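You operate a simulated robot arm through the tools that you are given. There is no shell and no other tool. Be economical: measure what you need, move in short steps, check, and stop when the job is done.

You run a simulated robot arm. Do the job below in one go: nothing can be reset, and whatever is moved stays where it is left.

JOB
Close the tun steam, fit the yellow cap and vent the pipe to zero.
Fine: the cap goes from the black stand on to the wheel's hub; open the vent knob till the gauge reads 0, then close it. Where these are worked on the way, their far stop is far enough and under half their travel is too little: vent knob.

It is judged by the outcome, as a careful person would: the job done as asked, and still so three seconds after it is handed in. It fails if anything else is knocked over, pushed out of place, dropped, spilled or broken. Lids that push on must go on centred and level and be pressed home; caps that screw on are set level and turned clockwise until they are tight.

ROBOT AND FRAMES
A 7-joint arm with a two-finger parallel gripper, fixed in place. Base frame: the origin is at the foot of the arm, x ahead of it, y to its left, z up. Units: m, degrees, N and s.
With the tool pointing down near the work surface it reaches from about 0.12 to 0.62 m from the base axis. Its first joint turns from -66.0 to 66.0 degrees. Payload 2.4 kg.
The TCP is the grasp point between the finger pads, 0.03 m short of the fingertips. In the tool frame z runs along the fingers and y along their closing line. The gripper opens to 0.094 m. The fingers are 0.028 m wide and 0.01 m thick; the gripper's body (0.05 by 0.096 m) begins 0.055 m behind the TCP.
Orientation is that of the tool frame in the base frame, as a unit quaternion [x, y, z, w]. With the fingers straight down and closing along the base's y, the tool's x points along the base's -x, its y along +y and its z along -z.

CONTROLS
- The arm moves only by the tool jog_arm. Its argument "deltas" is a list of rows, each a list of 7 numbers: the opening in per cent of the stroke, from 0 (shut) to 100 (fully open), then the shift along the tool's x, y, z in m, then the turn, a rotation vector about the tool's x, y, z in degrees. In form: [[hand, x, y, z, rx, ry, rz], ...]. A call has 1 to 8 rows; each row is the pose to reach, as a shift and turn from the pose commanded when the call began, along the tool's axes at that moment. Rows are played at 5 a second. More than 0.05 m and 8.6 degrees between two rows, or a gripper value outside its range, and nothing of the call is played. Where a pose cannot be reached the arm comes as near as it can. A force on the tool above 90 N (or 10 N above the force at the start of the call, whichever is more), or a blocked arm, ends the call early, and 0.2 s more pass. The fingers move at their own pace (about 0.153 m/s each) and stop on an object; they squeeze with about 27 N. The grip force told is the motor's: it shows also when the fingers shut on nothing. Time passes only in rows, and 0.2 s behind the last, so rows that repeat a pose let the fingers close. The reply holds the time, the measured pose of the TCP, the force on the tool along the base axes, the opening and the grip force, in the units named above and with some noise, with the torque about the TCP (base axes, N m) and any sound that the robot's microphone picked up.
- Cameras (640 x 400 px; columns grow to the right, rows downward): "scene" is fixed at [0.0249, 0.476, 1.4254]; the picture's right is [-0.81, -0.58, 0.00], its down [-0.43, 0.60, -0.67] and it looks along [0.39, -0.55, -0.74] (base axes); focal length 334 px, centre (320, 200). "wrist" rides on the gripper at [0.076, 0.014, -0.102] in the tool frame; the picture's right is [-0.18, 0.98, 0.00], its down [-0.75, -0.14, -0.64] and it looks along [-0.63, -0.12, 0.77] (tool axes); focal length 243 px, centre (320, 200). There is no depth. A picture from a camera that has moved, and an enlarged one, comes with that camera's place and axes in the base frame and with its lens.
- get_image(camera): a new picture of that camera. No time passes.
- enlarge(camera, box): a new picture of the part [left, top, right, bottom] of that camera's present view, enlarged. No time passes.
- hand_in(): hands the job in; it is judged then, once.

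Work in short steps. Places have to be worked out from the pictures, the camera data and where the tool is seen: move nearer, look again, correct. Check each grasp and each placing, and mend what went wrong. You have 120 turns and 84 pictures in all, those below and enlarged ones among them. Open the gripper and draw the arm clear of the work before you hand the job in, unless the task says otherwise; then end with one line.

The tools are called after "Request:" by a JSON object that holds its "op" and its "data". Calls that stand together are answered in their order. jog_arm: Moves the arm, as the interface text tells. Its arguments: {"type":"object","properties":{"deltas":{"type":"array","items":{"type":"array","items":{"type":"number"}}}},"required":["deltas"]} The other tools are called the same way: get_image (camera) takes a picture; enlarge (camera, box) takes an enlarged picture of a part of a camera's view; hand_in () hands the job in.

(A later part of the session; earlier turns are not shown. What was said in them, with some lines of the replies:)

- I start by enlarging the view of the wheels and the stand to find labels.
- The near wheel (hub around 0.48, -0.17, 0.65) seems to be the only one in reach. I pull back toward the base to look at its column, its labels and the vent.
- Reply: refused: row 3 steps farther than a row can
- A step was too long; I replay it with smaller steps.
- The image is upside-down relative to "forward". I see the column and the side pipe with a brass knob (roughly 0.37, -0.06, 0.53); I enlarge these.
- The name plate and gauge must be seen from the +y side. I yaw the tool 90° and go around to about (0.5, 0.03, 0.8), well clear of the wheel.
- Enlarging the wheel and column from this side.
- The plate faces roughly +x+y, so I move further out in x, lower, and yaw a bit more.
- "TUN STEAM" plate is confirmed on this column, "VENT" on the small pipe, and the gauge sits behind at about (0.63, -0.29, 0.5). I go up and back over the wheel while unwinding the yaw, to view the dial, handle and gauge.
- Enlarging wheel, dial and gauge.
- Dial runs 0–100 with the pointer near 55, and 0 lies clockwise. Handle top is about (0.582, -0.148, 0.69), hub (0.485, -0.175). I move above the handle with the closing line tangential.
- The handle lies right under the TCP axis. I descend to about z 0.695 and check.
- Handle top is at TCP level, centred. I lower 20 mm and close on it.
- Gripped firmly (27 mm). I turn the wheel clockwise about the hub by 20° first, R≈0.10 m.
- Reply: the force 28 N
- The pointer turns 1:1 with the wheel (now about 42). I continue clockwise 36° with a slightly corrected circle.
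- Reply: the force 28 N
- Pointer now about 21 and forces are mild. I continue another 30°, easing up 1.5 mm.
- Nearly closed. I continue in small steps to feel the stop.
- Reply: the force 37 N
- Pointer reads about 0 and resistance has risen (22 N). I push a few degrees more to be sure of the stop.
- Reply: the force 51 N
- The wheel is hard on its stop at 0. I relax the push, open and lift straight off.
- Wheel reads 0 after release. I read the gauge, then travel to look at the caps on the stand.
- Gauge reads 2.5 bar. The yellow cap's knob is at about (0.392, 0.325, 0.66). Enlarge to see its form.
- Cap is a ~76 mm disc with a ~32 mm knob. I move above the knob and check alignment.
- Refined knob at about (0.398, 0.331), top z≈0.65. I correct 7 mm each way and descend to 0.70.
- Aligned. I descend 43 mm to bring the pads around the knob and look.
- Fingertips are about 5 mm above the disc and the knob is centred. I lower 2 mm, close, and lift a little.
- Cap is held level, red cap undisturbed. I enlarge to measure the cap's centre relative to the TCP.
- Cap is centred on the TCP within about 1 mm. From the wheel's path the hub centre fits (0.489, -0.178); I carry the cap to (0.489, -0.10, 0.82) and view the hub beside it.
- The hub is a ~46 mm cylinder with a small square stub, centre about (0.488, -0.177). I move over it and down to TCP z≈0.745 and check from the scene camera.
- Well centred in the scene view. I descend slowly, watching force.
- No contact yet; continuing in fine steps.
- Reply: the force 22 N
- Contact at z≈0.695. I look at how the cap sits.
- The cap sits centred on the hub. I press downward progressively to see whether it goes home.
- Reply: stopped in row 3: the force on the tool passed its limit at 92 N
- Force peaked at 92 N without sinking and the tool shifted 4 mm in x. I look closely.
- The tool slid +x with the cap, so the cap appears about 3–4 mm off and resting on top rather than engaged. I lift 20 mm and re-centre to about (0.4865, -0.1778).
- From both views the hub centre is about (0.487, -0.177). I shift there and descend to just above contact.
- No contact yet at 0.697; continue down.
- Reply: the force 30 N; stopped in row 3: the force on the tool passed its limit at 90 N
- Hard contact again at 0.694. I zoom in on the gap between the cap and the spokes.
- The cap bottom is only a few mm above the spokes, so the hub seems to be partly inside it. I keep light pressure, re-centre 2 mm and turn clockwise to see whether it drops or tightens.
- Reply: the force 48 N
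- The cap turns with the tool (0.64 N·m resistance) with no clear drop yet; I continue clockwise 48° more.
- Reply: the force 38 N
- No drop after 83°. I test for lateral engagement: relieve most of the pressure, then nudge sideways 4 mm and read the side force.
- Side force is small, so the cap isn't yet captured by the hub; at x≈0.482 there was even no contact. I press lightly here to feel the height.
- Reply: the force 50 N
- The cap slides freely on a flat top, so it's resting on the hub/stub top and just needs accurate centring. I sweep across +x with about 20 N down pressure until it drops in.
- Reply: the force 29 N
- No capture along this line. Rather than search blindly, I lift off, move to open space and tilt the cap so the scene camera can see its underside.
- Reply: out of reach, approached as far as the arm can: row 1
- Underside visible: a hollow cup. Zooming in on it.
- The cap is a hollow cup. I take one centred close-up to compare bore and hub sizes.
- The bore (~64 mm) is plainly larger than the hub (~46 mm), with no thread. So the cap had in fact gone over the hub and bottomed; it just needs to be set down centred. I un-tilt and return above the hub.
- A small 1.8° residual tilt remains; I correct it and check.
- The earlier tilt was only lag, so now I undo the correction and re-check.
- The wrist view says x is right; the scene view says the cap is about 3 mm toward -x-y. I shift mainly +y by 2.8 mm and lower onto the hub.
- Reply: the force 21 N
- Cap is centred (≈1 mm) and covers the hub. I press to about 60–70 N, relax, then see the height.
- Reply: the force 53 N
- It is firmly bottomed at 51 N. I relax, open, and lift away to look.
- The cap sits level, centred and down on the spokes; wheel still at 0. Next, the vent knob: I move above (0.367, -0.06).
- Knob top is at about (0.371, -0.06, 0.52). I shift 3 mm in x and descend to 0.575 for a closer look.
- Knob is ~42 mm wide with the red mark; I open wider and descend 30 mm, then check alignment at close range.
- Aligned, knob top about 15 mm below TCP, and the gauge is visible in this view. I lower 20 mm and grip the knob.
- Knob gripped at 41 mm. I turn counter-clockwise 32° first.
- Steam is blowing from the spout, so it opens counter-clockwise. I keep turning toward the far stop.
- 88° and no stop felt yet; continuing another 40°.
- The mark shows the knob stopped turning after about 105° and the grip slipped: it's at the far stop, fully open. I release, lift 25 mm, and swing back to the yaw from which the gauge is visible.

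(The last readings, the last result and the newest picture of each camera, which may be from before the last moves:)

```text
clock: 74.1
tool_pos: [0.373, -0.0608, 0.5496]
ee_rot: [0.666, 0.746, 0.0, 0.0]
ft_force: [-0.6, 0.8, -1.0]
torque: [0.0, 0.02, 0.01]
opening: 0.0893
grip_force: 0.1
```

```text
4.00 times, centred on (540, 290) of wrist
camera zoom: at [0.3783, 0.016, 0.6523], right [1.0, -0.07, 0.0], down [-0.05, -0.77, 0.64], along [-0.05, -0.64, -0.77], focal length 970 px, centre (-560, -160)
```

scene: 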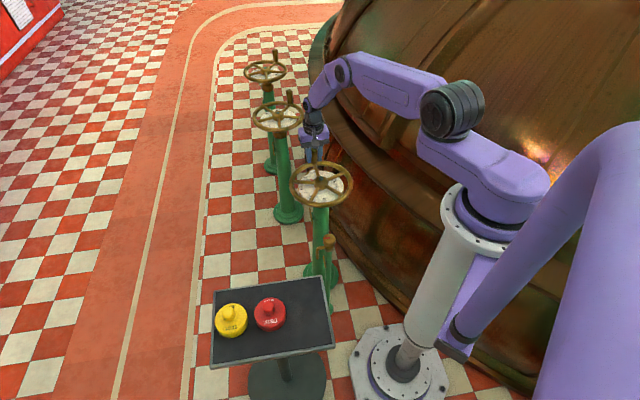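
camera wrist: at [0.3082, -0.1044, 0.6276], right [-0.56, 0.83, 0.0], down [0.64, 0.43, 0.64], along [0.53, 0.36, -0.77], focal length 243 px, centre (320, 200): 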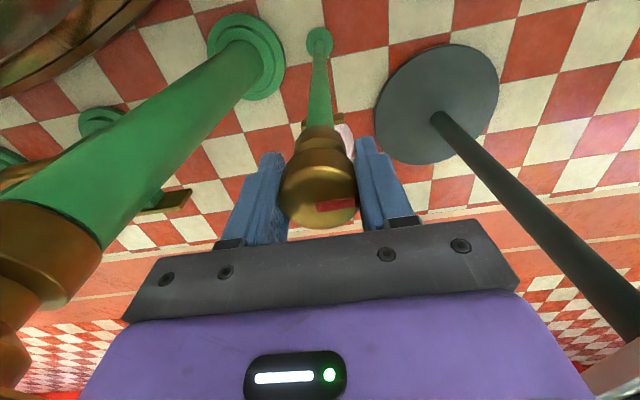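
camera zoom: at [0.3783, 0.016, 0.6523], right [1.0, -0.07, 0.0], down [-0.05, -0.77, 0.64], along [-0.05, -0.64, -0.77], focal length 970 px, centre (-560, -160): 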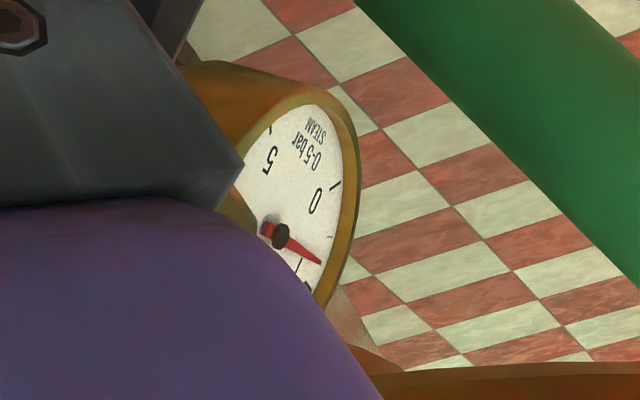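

Gauge has dropped to about 0.8 bar; I wait some seconds while it vents.

Request:
{"op": "jog_arm", "data": {"deltas": [[95, 0, 0, 0, 0, 0, 0], [95, 0, 0, 0, 0, 0, 0], [95, 0, 0, 0, 0, 0, 0], [95, 0, 0, 0, 0, 0, 0], [95, 0, 0, 0, 0, 0, 0], [95, 0, 0, 0, 0, 0, 0], [95, 0, 0, 0, 0, 0, 0], [95, 0, 0, 0, 0, 0, 0]]}}

Request:
{"op": "jog_arm", "data": {"deltas": [[95, 0, 0, 0, 0, 0, 0], [95, 0, 0, 0, 0, 0, 0], [95, 0, 0, 0, 0, 0, 0], [95, 0, 0, 0, 0, 0, 0], [95, 0, 0, 0, 0, 0, 0], [95, 0, 0, 0, 0, 0, 0], [95, 0, 0, 0, 0, 0, 0], [95, 0, 0, 0, 0, 0, 0]]}}

Request:
{"op": "jog_arm", "data": {"deltas": [[95, 0, 0, 0, 0, 0, 0], [95, 0, 0, 0, 0, 0, 0], [95, 0, 0, 0, 0, 0, 0], [95, 0, 0, 0, 0, 0, 0], [95, 0, 0, 0, 0, 0, 0], [95, 0, 0, 0, 0, 0, 0], [95, 0, 0, 0, 0, 0, 0], [95, 0, 0, 0, 0, 0, 0]]}}

Request:
{"op": "jog_arm", "data": {"deltas": [[95, 0, 0, 0, 0, 0, 0], [95, 0, 0, 0, 0, 0, 0], [95, 0, 0, 0, 0, 0, 0], [95, 0, 0, 0, 0, 0, 0], [95, 0, 0, 0, 0, 0, 0], [95, 0, 0, 0, 0, 0, 0], [95, 0, 0, 0, 0, 0, 0], [95, 0, 0, 0, 0, 0, 0]]}}

Request:
{"op": "enlarge", "data": {"camera": "wrist", "box": [500, 240, 580, 340]}}

```text
clock: 75.9
tool_pos: [0.3721, -0.0602, 0.5514]
ee_rot: [0.665, 0.747, 0.0, 0.0]
ft_force: [-0.3, -0.1, 0.6]
torque: [0.0, 0.02, 0.04]
opening: 0.0891
grip_force: 0.1
```

```text
clock: 77.7
tool_pos: [0.3711, -0.0607, 0.5506]
ee_rot: [0.665, 0.747, -0.001, 0.0]
ft_force: [-0.9, -0.4, 0.0]
torque: [0.0, 0.03, 0.0]
opening: 0.0892
grip_force: 0.1
```

```text
clock: 79.5
tool_pos: [0.3721, -0.0606, 0.5518]
ee_rot: [0.664, 0.747, 0.0, -0.001]
ft_force: [-0.1, -0.2, 1.0]
torque: [-0.01, 0.01, 0.0]
opening: 0.0892
grip_force: 0.1
```

```text
clock: 81.3
tool_pos: [0.3722, -0.0608, 0.5502]
ee_rot: [0.664, 0.747, -0.001, -0.001]
ft_force: [-0.1, 0.1, -0.5]
torque: [0.0, 0.01, 0.0]
opening: 0.0894
grip_force: 0.0
```

```text
4.00 times, centred on (540, 290) of wrist
camera zoom: at [0.3781, 0.0161, 0.6523], right [1.0, -0.07, 0.0], down [-0.05, -0.77, 0.64], along [-0.04, -0.64, -0.77], focal length 970 px, centre (-560, -160)
```

zoom: 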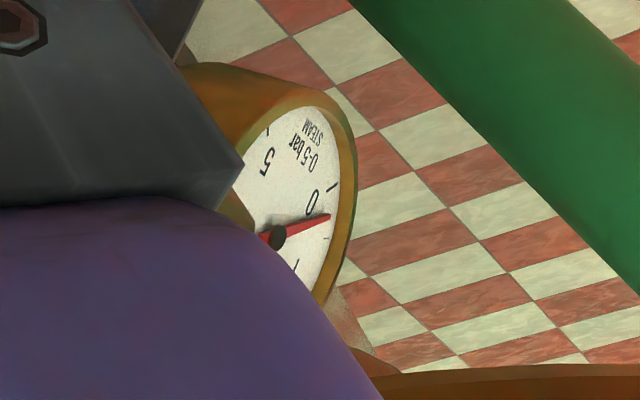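

About 0.25 bar and decaying roughly exponentially; I wait about 20 s more.

Request:
{"op": "jog_arm", "data": {"deltas": [[95, 0, 0, 0, 0, 0, 0], [95, 0, 0, 0, 0, 0, 0], [95, 0, 0, 0, 0, 0, 0], [95, 0, 0, 0, 0, 0, 0], [95, 0, 0, 0, 0, 0, 0], [95, 0, 0, 0, 0, 0, 0], [95, 0, 0, 0, 0, 0, 0], [95, 0, 0, 0, 0, 0, 0]]}}

Request:
{"op": "jog_arm", "data": {"deltas": [[95, 0, 0, 0, 0, 0, 0], [95, 0, 0, 0, 0, 0, 0], [95, 0, 0, 0, 0, 0, 0], [95, 0, 0, 0, 0, 0, 0], [95, 0, 0, 0, 0, 0, 0], [95, 0, 0, 0, 0, 0, 0], [95, 0, 0, 0, 0, 0, 0], [95, 0, 0, 0, 0, 0, 0]]}}

Request:
{"op": "jog_arm", "data": {"deltas": [[95, 0, 0, 0, 0, 0, 0], [95, 0, 0, 0, 0, 0, 0], [95, 0, 0, 0, 0, 0, 0], [95, 0, 0, 0, 0, 0, 0], [95, 0, 0, 0, 0, 0, 0], [95, 0, 0, 0, 0, 0, 0], [95, 0, 0, 0, 0, 0, 0], [95, 0, 0, 0, 0, 0, 0]]}}

Request:
{"op": "jog_arm", "data": {"deltas": [[95, 0, 0, 0, 0, 0, 0], [95, 0, 0, 0, 0, 0, 0], [95, 0, 0, 0, 0, 0, 0], [95, 0, 0, 0, 0, 0, 0], [95, 0, 0, 0, 0, 0, 0], [95, 0, 0, 0, 0, 0, 0], [95, 0, 0, 0, 0, 0, 0], [95, 0, 0, 0, 0, 0, 0]]}}

Request:
{"op": "jog_arm", "data": {"deltas": [[95, 0, 0, 0, 0, 0, 0], [95, 0, 0, 0, 0, 0, 0], [95, 0, 0, 0, 0, 0, 0], [95, 0, 0, 0, 0, 0, 0], [95, 0, 0, 0, 0, 0, 0], [95, 0, 0, 0, 0, 0, 0], [95, 0, 0, 0, 0, 0, 0], [95, 0, 0, 0, 0, 0, 0]]}}

Request:
{"op": "jog_arm", "data": {"deltas": [[95, 0, 0, 0, 0, 0, 0], [95, 0, 0, 0, 0, 0, 0], [95, 0, 0, 0, 0, 0, 0], [95, 0, 0, 0, 0, 0, 0], [95, 0, 0, 0, 0, 0, 0], [95, 0, 0, 0, 0, 0, 0], [95, 0, 0, 0, 0, 0, 0], [95, 0, 0, 0, 0, 0, 0]]}}

Request:
{"op": "jog_arm", "data": {"deltas": [[95, 0, 0, 0, 0, 0, 0], [95, 0, 0, 0, 0, 0, 0], [95, 0, 0, 0, 0, 0, 0], [95, 0, 0, 0, 0, 0, 0], [95, 0, 0, 0, 0, 0, 0], [95, 0, 0, 0, 0, 0, 0], [95, 0, 0, 0, 0, 0, 0], [95, 0, 0, 0, 0, 0, 0]]}}

Request:
{"op": "jog_arm", "data": {"deltas": [[95, 0, 0, 0, 0, 0, 0], [95, 0, 0, 0, 0, 0, 0], [95, 0, 0, 0, 0, 0, 0], [95, 0, 0, 0, 0, 0, 0], [95, 0, 0, 0, 0, 0, 0], [95, 0, 0, 0, 0, 0, 0], [95, 0, 0, 0, 0, 0, 0], [95, 0, 0, 0, 0, 0, 0]]}}

Request:
{"op": "enlarge", "data": {"camera": "wrist", "box": [500, 240, 580, 340]}}

```text
clock: 83.1
tool_pos: [0.3713, -0.0606, 0.5507]
ee_rot: [0.665, 0.747, -0.001, 0.0]
ft_force: [0.2, 0.0, -0.7]
torque: [-0.02, 0.0, -0.02]
opening: 0.0895
grip_force: 0.1
```

```text
clock: 84.9
tool_pos: [0.3715, -0.0606, 0.5507]
ee_rot: [0.664, 0.748, -0.001, 0.0]
ft_force: [-0.3, 0.4, -0.2]
torque: [-0.02, -0.01, 0.0]
opening: 0.0894
grip_force: 0.1
```

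```text
clock: 86.7
tool_pos: [0.3723, -0.0601, 0.5499]
ee_rot: [0.664, 0.748, -0.001, -0.001]
ft_force: [-0.1, 0.5, 0.7]
torque: [-0.04, -0.02, -0.02]
opening: 0.0892
grip_force: 0.1
```

```text
clock: 88.5
tool_pos: [0.3713, -0.0604, 0.5516]
ee_rot: [0.665, 0.747, -0.001, 0.0]
ft_force: [-0.1, -0.6, 1.4]
torque: [-0.03, 0.04, 0.03]
opening: 0.089
grip_force: 0.0
```

```text
clock: 90.3
tool_pos: [0.3712, -0.0609, 0.5504]
ee_rot: [0.664, 0.747, 0.0, -0.001]
ft_force: [-0.9, -0.4, -0.2]
torque: [-0.04, 0.04, 0.01]
opening: 0.0893
grip_force: 0.1
```

```text
clock: 92.1
tool_pos: [0.3721, -0.0609, 0.5507]
ee_rot: [0.665, 0.747, -0.001, 0.0]
ft_force: [-0.4, 0.9, -0.1]
torque: [0.0, -0.01, 0.0]
opening: 0.0891
grip_force: 0.0
```

```text
clock: 93.9
tool_pos: [0.3719, -0.0602, 0.5499]
ee_rot: [0.665, 0.747, 0.0, -0.001]
ft_force: [-0.4, 0.5, -0.1]
torque: [0.01, 0.0, 0.02]
opening: 0.0893
grip_force: 0.1
```

```text
clock: 95.7
tool_pos: [0.3709, -0.0603, 0.551]
ee_rot: [0.665, 0.747, -0.001, -0.001]
ft_force: [-0.2, 0.5, 0.2]
torque: [0.04, -0.03, 0.03]
opening: 0.0896
grip_force: 0.1
```

```text
4.00 times, centred on (540, 290) of wrist
camera zoom: at [0.3781, 0.0161, 0.6523], right [1.0, -0.07, 0.0], down [-0.05, -0.77, 0.64], along [-0.04, -0.64, -0.77], focal length 970 px, centre (-560, -160)
```

zoom: 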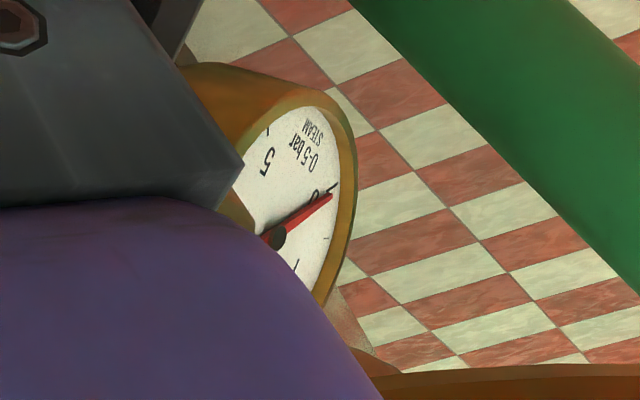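

Almost exactly 0; I wait ~9 s more, then check once while preparing to close.

Request:
{"op": "jog_arm", "data": {"deltas": [[95, 0, 0, 0, 0, 0, 0], [95, 0, 0, 0, 0, 0, 0], [95, 0, 0, 0, 0, 0, 0], [95, 0, 0, 0, 0, 0, 0], [95, 0, 0, 0, 0, 0, 0], [95, 0, 0, 0, 0, 0, 0], [95, 0, 0, 0, 0, 0, 0], [95, 0, 0, 0, 0, 0, 0]]}}

Request:
{"op": "jog_arm", "data": {"deltas": [[95, 0, 0, 0, 0, 0, 0], [95, 0, 0, 0, 0, 0, 0], [95, 0, 0, 0, 0, 0, 0], [95, 0, 0, 0, 0, 0, 0], [95, 0, 0, 0, 0, 0, 0], [95, 0, 0, 0, 0, 0, 0], [95, 0, 0, 0, 0, 0, 0], [95, 0, 0, 0, 0, 0, 0]]}}

Request:
{"op": "jog_arm", "data": {"deltas": [[95, 0, 0, 0, 0, 0, 0], [95, 0, 0, 0, 0, 0, 0], [95, 0, 0, 0, 0, 0, 0], [95, 0, 0, 0, 0, 0, 0], [95, 0, 0, 0, 0, 0, 0], [95, 0, 0, 0, 0, 0, 0], [95, 0, 0, 0, 0, 0, 0], [95, 0, 0, 0, 0, 0, 0]]}}

Request:
{"op": "jog_arm", "data": {"deltas": [[95, 0, 0, 0, 0, 0, 0], [95, 0, 0, 0, 0, 0, 0], [95, 0, 0, 0, 0, 0, 0], [95, 0, 0, 0, 0, 0, 0], [95, 0, 0, 0, 0, 0, 0], [95, 0, 0, 0, 0, 0, 0], [95, 0, 0, 0, 0, 0, 0], [95, 0, 0, 0, 0, 0, 0]]}}

Request:
{"op": "jog_arm", "data": {"deltas": [[95, 0, 0, 0, 0, 0, 0], [95, 0, 0, 0, 0, 0, 0], [95, 0, 0, 0, 0, 0, 0], [95, 0, 0, 0, 0, 0, 0], [95, 0, 0, 0, 0, 0, 0], [95, 0, 0, 0, 0, 0, 0], [95, 0, 0, 0, 0, 0, 0], [95, 0, 0, 0, 0, 0, 0]]}}

Request:
{"op": "enlarge", "data": {"camera": "wrist", "box": [520, 260, 570, 310]}}

```text
clock: 97.5
tool_pos: [0.3722, -0.0607, 0.5501]
ee_rot: [0.665, 0.747, -0.001, -0.001]
ft_force: [-0.6, 0.2, -0.2]
torque: [-0.04, 0.0, -0.03]
opening: 0.0895
grip_force: 0.1
```

```text
clock: 99.3
tool_pos: [0.3717, -0.0602, 0.5507]
ee_rot: [0.665, 0.747, -0.001, -0.001]
ft_force: [-0.5, 0.2, 0.3]
torque: [0.0, -0.02, 0.0]
opening: 0.0894
grip_force: 0.1
```

```text
clock: 101.1
tool_pos: [0.3711, -0.06, 0.5503]
ee_rot: [0.665, 0.747, 0.0, -0.001]
ft_force: [-0.6, -0.2, -0.8]
torque: [0.01, 0.0, 0.01]
opening: 0.0891
grip_force: 0.0
```

```text
clock: 102.9
tool_pos: [0.3713, -0.0605, 0.5509]
ee_rot: [0.664, 0.748, 0.0, 0.0]
ft_force: [0.1, -0.3, 0.3]
torque: [-0.02, 0.02, 0.0]
opening: 0.0895
grip_force: 0.0
```

```text
clock: 104.7
tool_pos: [0.3717, -0.0607, 0.5509]
ee_rot: [0.664, 0.747, -0.001, -0.001]
ft_force: [-0.7, 0.3, -0.3]
torque: [0.01, 0.02, 0.01]
opening: 0.0893
grip_force: 0.0
```

```text
8.00 times, centred on (545, 285) of wrist
camera zoom: at [0.3781, 0.0161, 0.6523], right [1.0, -0.07, 0.0], down [-0.05, -0.77, 0.64], along [-0.04, -0.64, -0.77], focal length 1941 px, centre (-1480, -480)
```

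zoom: 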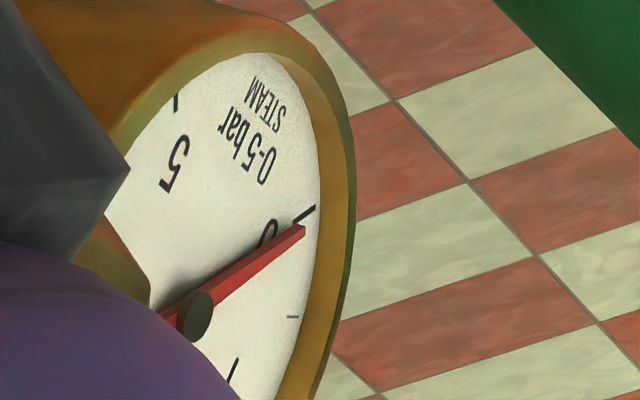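

The gauge reads 0 (raised needle in line with the tick). I swing back, regrip the knob with turning room, and close it clockwise.

Request:
{"op": "jog_arm", "data": {"deltas": [[95, 0, 0, 0, 0, 0, -8], [95, 0, 0, 0, 0, 0, -16], [95, 0, 0, 0, 0, 0, -24], [95, 0, 0, 0, 0, 0, -32], [95, 0, 0, 0, 0, 0, -40], [95, 0, 0, 0, 0, 0, -48], [95, 0, 0, 0, 0, 0, -56], [95, 0, 0, 0, 0, 0, -64]]}}

Request:
{"op": "jog_arm", "data": {"deltas": [[95, 0, 0, 0, 0, 0, -8], [95, 0, 0, 0, 0, 0, -16], [95, 0, 0, 0, 0, 0, -24], [95, 0, 0, 0, 0, 0, -32], [95, 0, 0, 0, 0, 0, -40], [95, 0, 0, 0, 0, 0, -44], [95, 0, 0, 0.012, 0, 0, -44], [95, 0, 0, 0.025, 0, 0, -44]]}}

Request:
{"op": "jog_arm", "data": {"deltas": [[0, 0, 0, 0, 0, 0, 0], [0, 0, 0, 0, 0, 0, 0], [0, 0, 0, 0, 0, 0, 0], [0, 0, 0, 0, 0, 0, 8], [0, 0, 0, 0, 0, 0, 16], [0, 0, 0, 0, 0, 0, 24], [0, 0, 0, 0, 0, 0, 32], [0, 0, 0, 0, 0, 0, 40]]}}

Request:
{"op": "jog_arm", "data": {"deltas": [[0, 0, 0, 0, 0, 0, 8], [0, 0, 0, 0, 0, 0, 16], [0, 0, 0, 0, 0, 0, 24], [0, 0, 0, 0, 0, 0, 32], [0, 0, 0, 0, 0, 0, 40], [0, 0, 0, 0, 0, 0, 48], [0, 0, 0, 0, 0, 0, 56]]}}

Request:
{"op": "get_image", "data": {"camera": "wrist"}}

```text
clock: 106.5
tool_pos: [0.3722, -0.0617, 0.5496]
ee_rot: [0.167, 0.986, 0.001, 0.0]
ft_force: [0.7, -0.3, -0.9]
torque: [-0.02, 0.0, 0.0]
opening: 0.0893
grip_force: 0.0
```

```text
clock: 108.3
tool_pos: [0.3727, -0.0612, 0.5263]
ee_rot: [-0.215, 0.977, 0.0, 0.0]
ft_force: [0.0, 0.6, -0.1]
torque: [0.0, 0.04, 0.0]
opening: 0.0892
grip_force: 0.1
```

```text
clock: 110.1
tool_pos: [0.3708, -0.0592, 0.5254]
ee_rot: [0.134, 0.991, 0.001, -0.001]
ft_force: [-2.8, 16.8, 11.8]
torque: [-0.01, -0.93, -0.03]
opening: 0.0402
grip_force: 44.8
```

```text
clock: 111.7
tool_pos: [0.3712, -0.0599, 0.5242]
ee_rot: [0.584, 0.812, 0.0, 0.0]
ft_force: [1.1, 9.7, -1.2]
torque: [0.43, -0.25, 0.64]
opening: 0.0418
grip_force: 45.1
```

```text
6 pictures are left
camera wrist: at [0.3618, 0.0155, 0.6273], right [0.99, 0.14, 0.0], down [0.11, -0.76, 0.64], along [0.09, -0.64, -0.77], focal length 243 px, centre (320, 200)
```

wrist: 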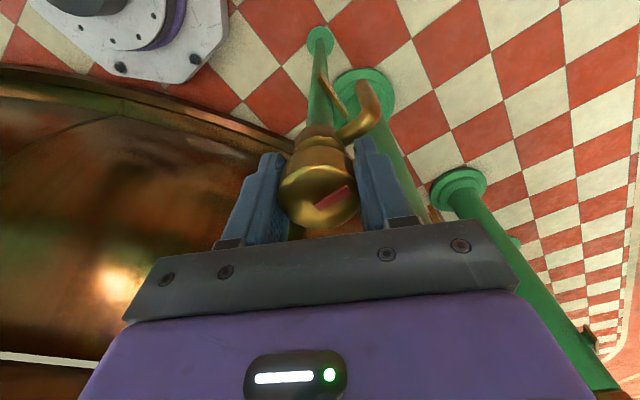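

Torque of 0.64 N·m indicates the closed stop; I turn 12° further to be sure and compare the mark with the original at the same yaw.

Request:
{"op": "jog_arm", "data": {"deltas": [[0, 0, 0, 0, 0, 0, 4], [0, 0, 0, 0, 0, 0, 8], [0, 0, 0, 0, 0, 0, 11.5], [0, 0, 0, 0, 0, 0, 11.5]]}}

Request:
{"op": "enlarge", "data": {"camera": "wrist", "box": [240, 130, 400, 240]}}

```text
clock: 112.7
tool_pos: [0.3705, -0.0611, 0.5261]
ee_rot: [0.663, 0.749, -0.001, -0.001]
ft_force: [-3.4, 4.4, 6.5]
torque: [0.05, -0.44, 0.22]
opening: 0.0416
grip_force: 45.5
```

```text
3.64 times, centred on (320, 185) of wrist
camera zoom: at [0.3774, 0.0159, 0.6275], right [1.0, -0.06, 0.0], down [-0.05, -0.77, 0.64], along [-0.04, -0.64, -0.77], focal length 882 px, centre (320, 254)
```

zoom: 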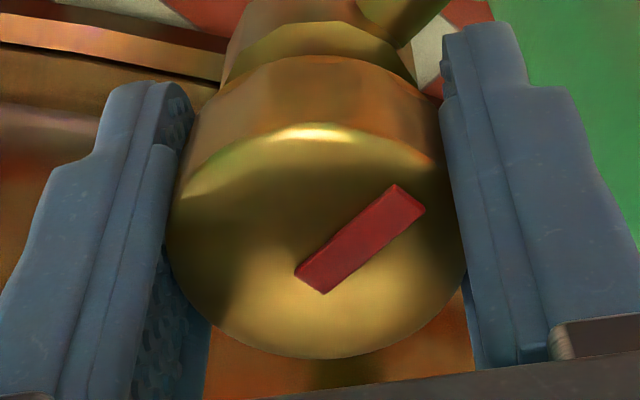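

The mark stayed still while the tool turned, so the knob is on its closed stop, same angle as at the start. I release straight (no back-turn), lift away and check.

Request:
{"op": "jog_arm", "data": {"deltas": [[95, 0, 0, 0, 0, 0, 0], [95, 0, 0, 0, 0, 0, 0], [95, 0, 0, 0, 0, 0, 0], [95, 0, 0, -0.025, 0, 0, 0], [95, 0, 0, -0.025, 0, 0, 0]]}}

Request:
{"op": "get_image", "data": {"camera": "wrist"}}

Request:
{"op": "enlarge", "data": {"camera": "wrist", "box": [520, 260, 570, 310]}}

```text
clock: 113.9
tool_pos: [0.3706, -0.0611, 0.5501]
ee_rot: [0.661, 0.75, -0.001, -0.001]
ft_force: [0.3, 0.3, -0.1]
torque: [0.0, 0.02, -0.02]
opening: 0.0893
grip_force: 0.0
```

```text
4 pictures are left
camera wrist: at [0.3773, 0.016, 0.6524], right [1.0, -0.06, 0.0], down [-0.05, -0.77, 0.64], along [-0.04, -0.64, -0.77], focal length 243 px, centre (320, 200)
```

wrist: 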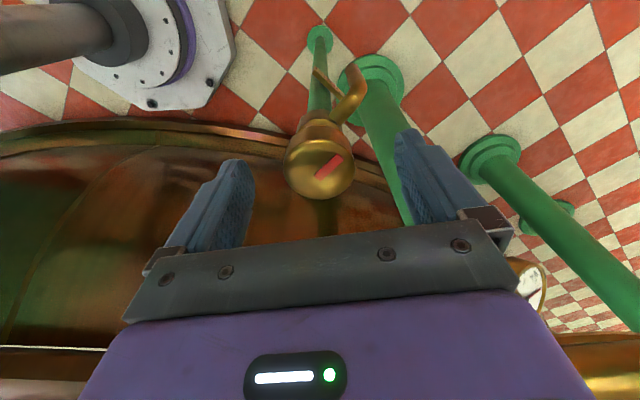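

```text
8.00 times, centred on (545, 285) of wrist
camera zoom: at [0.3773, 0.016, 0.6524], right [1.0, -0.06, 0.0], down [-0.05, -0.77, 0.64], along [-0.04, -0.64, -0.77], focal length 1941 px, centre (-1480, -480)
```

zoom: 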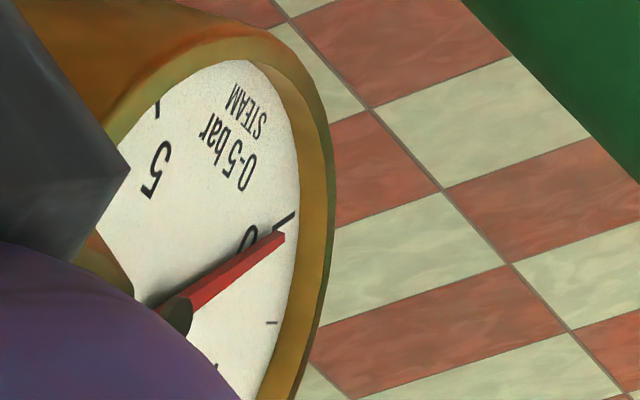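

Knob mark is as at the start, no steam, gauge at 0. I draw the arm up and clear, then take a last look at the scene.

Request:
{"op": "jog_arm", "data": {"deltas": [[95, 0, 0, -0.045, 0, 0, 0], [95, 0, 0, -0.09, 0, 0, 0], [95, 0, 0, -0.135, 0, 0, 0], [95, 0, 0, -0.18, 0, 0, 0], [95, 0, 0, -0.225, 0, 0, 0], [95, 0, 0, -0.27, 0, 0, 0], [95, 0.04, -0.02, -0.28, 0, 0, 0], [95, 0.08, -0.04, -0.28, 0, 0, 0]]}}

Request:
{"op": "get_image", "data": {"camera": "scene"}}

Request:
{"op": "enlarge", "data": {"camera": "scene", "box": [270, 140, 370, 270]}}

```text
clock: 115.7
tool_pos: [0.3219, 0.0128, 0.831]
ee_rot: [0.662, 0.75, 0.001, 0.0]
ft_force: [-0.8, 0.2, -0.7]
torque: [-0.06, -0.01, -0.03]
opening: 0.0895
grip_force: 0.1
```

```text
2 pictures are left
```

scene: 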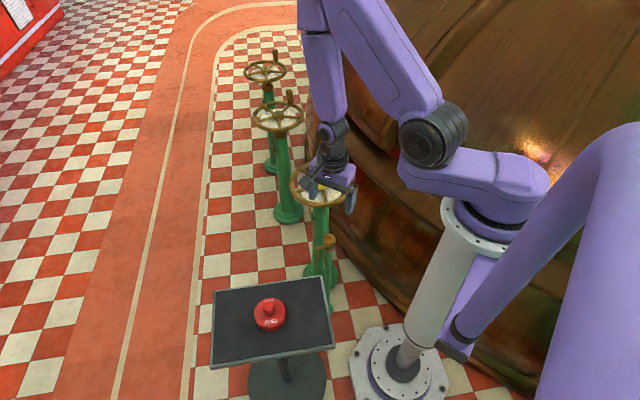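

```text
3.08 times, centred on (320, 205) of scene
camera zoom: at [0.0249, 0.476, 1.4254], right [-0.81, -0.58, 0.0], down [-0.43, 0.6, -0.67], along [0.39, -0.55, -0.74], focal length 1027 px, centre (320, 185)
```

zoom: 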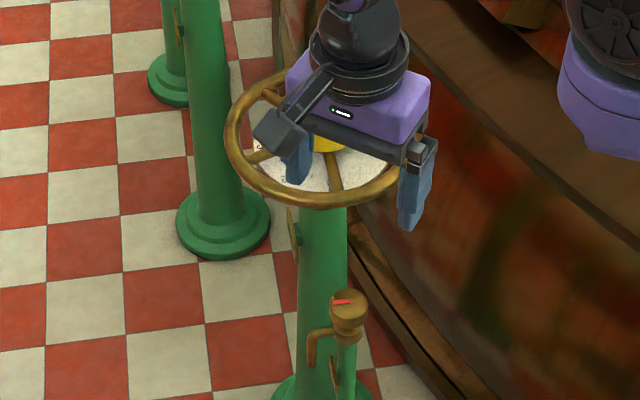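

All in place; I move the arm further aside for a last clear look at the cap.

Request:
{"op": "jog_arm", "data": {"deltas": [[95, 0.04, -0.02, 0, 0, 0, 0], [95, 0.08, -0.03, 0, 0, 0, 0], [95, 0.12, -0.03, 0, 0, 0, 0], [95, 0.16, -0.03, 0, 0, 0, 0]]}}

Request:
{"op": "enlarge", "data": {"camera": "scene", "box": [270, 140, 370, 270]}}

```text
clock: 116.7
tool_pos: [0.2726, 0.1698, 0.8309]
ee_rot: [0.662, 0.749, 0.001, 0.0]
ft_force: [0.3, 0.5, 0.8]
torque: [0.0, 0.01, -0.01]
opening: 0.0895
grip_force: 0.0
```

```text
3.08 times, centred on (320, 205) of scene
camera zoom: at [0.0249, 0.476, 1.4253], right [-0.81, -0.58, 0.0], down [-0.43, 0.6, -0.67], along [0.39, -0.55, -0.74], focal length 1027 px, centre (320, 185)
```

zoom: 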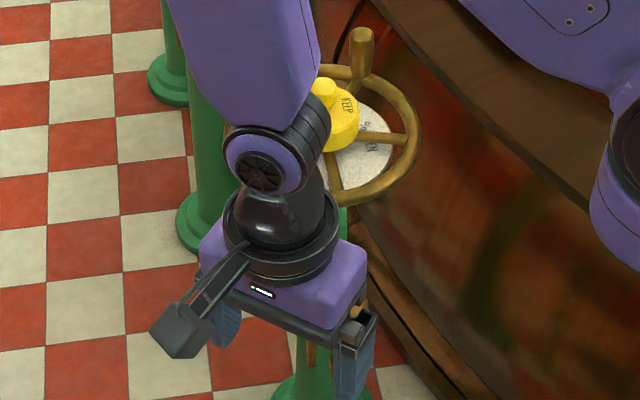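

The cap still sits level on the hub, the wheel is closed and the arm is clear of the work. I hand in.

Request:
{"op": "hand_in", "data": {}}

```text
The job is handed in.
```

The tun steam wheel is closed to its stop at 0, the yellow cap is centred and level on the hub and pressed home, and the pipe was vented until the gauge read 0, with the vent knob then closed again.
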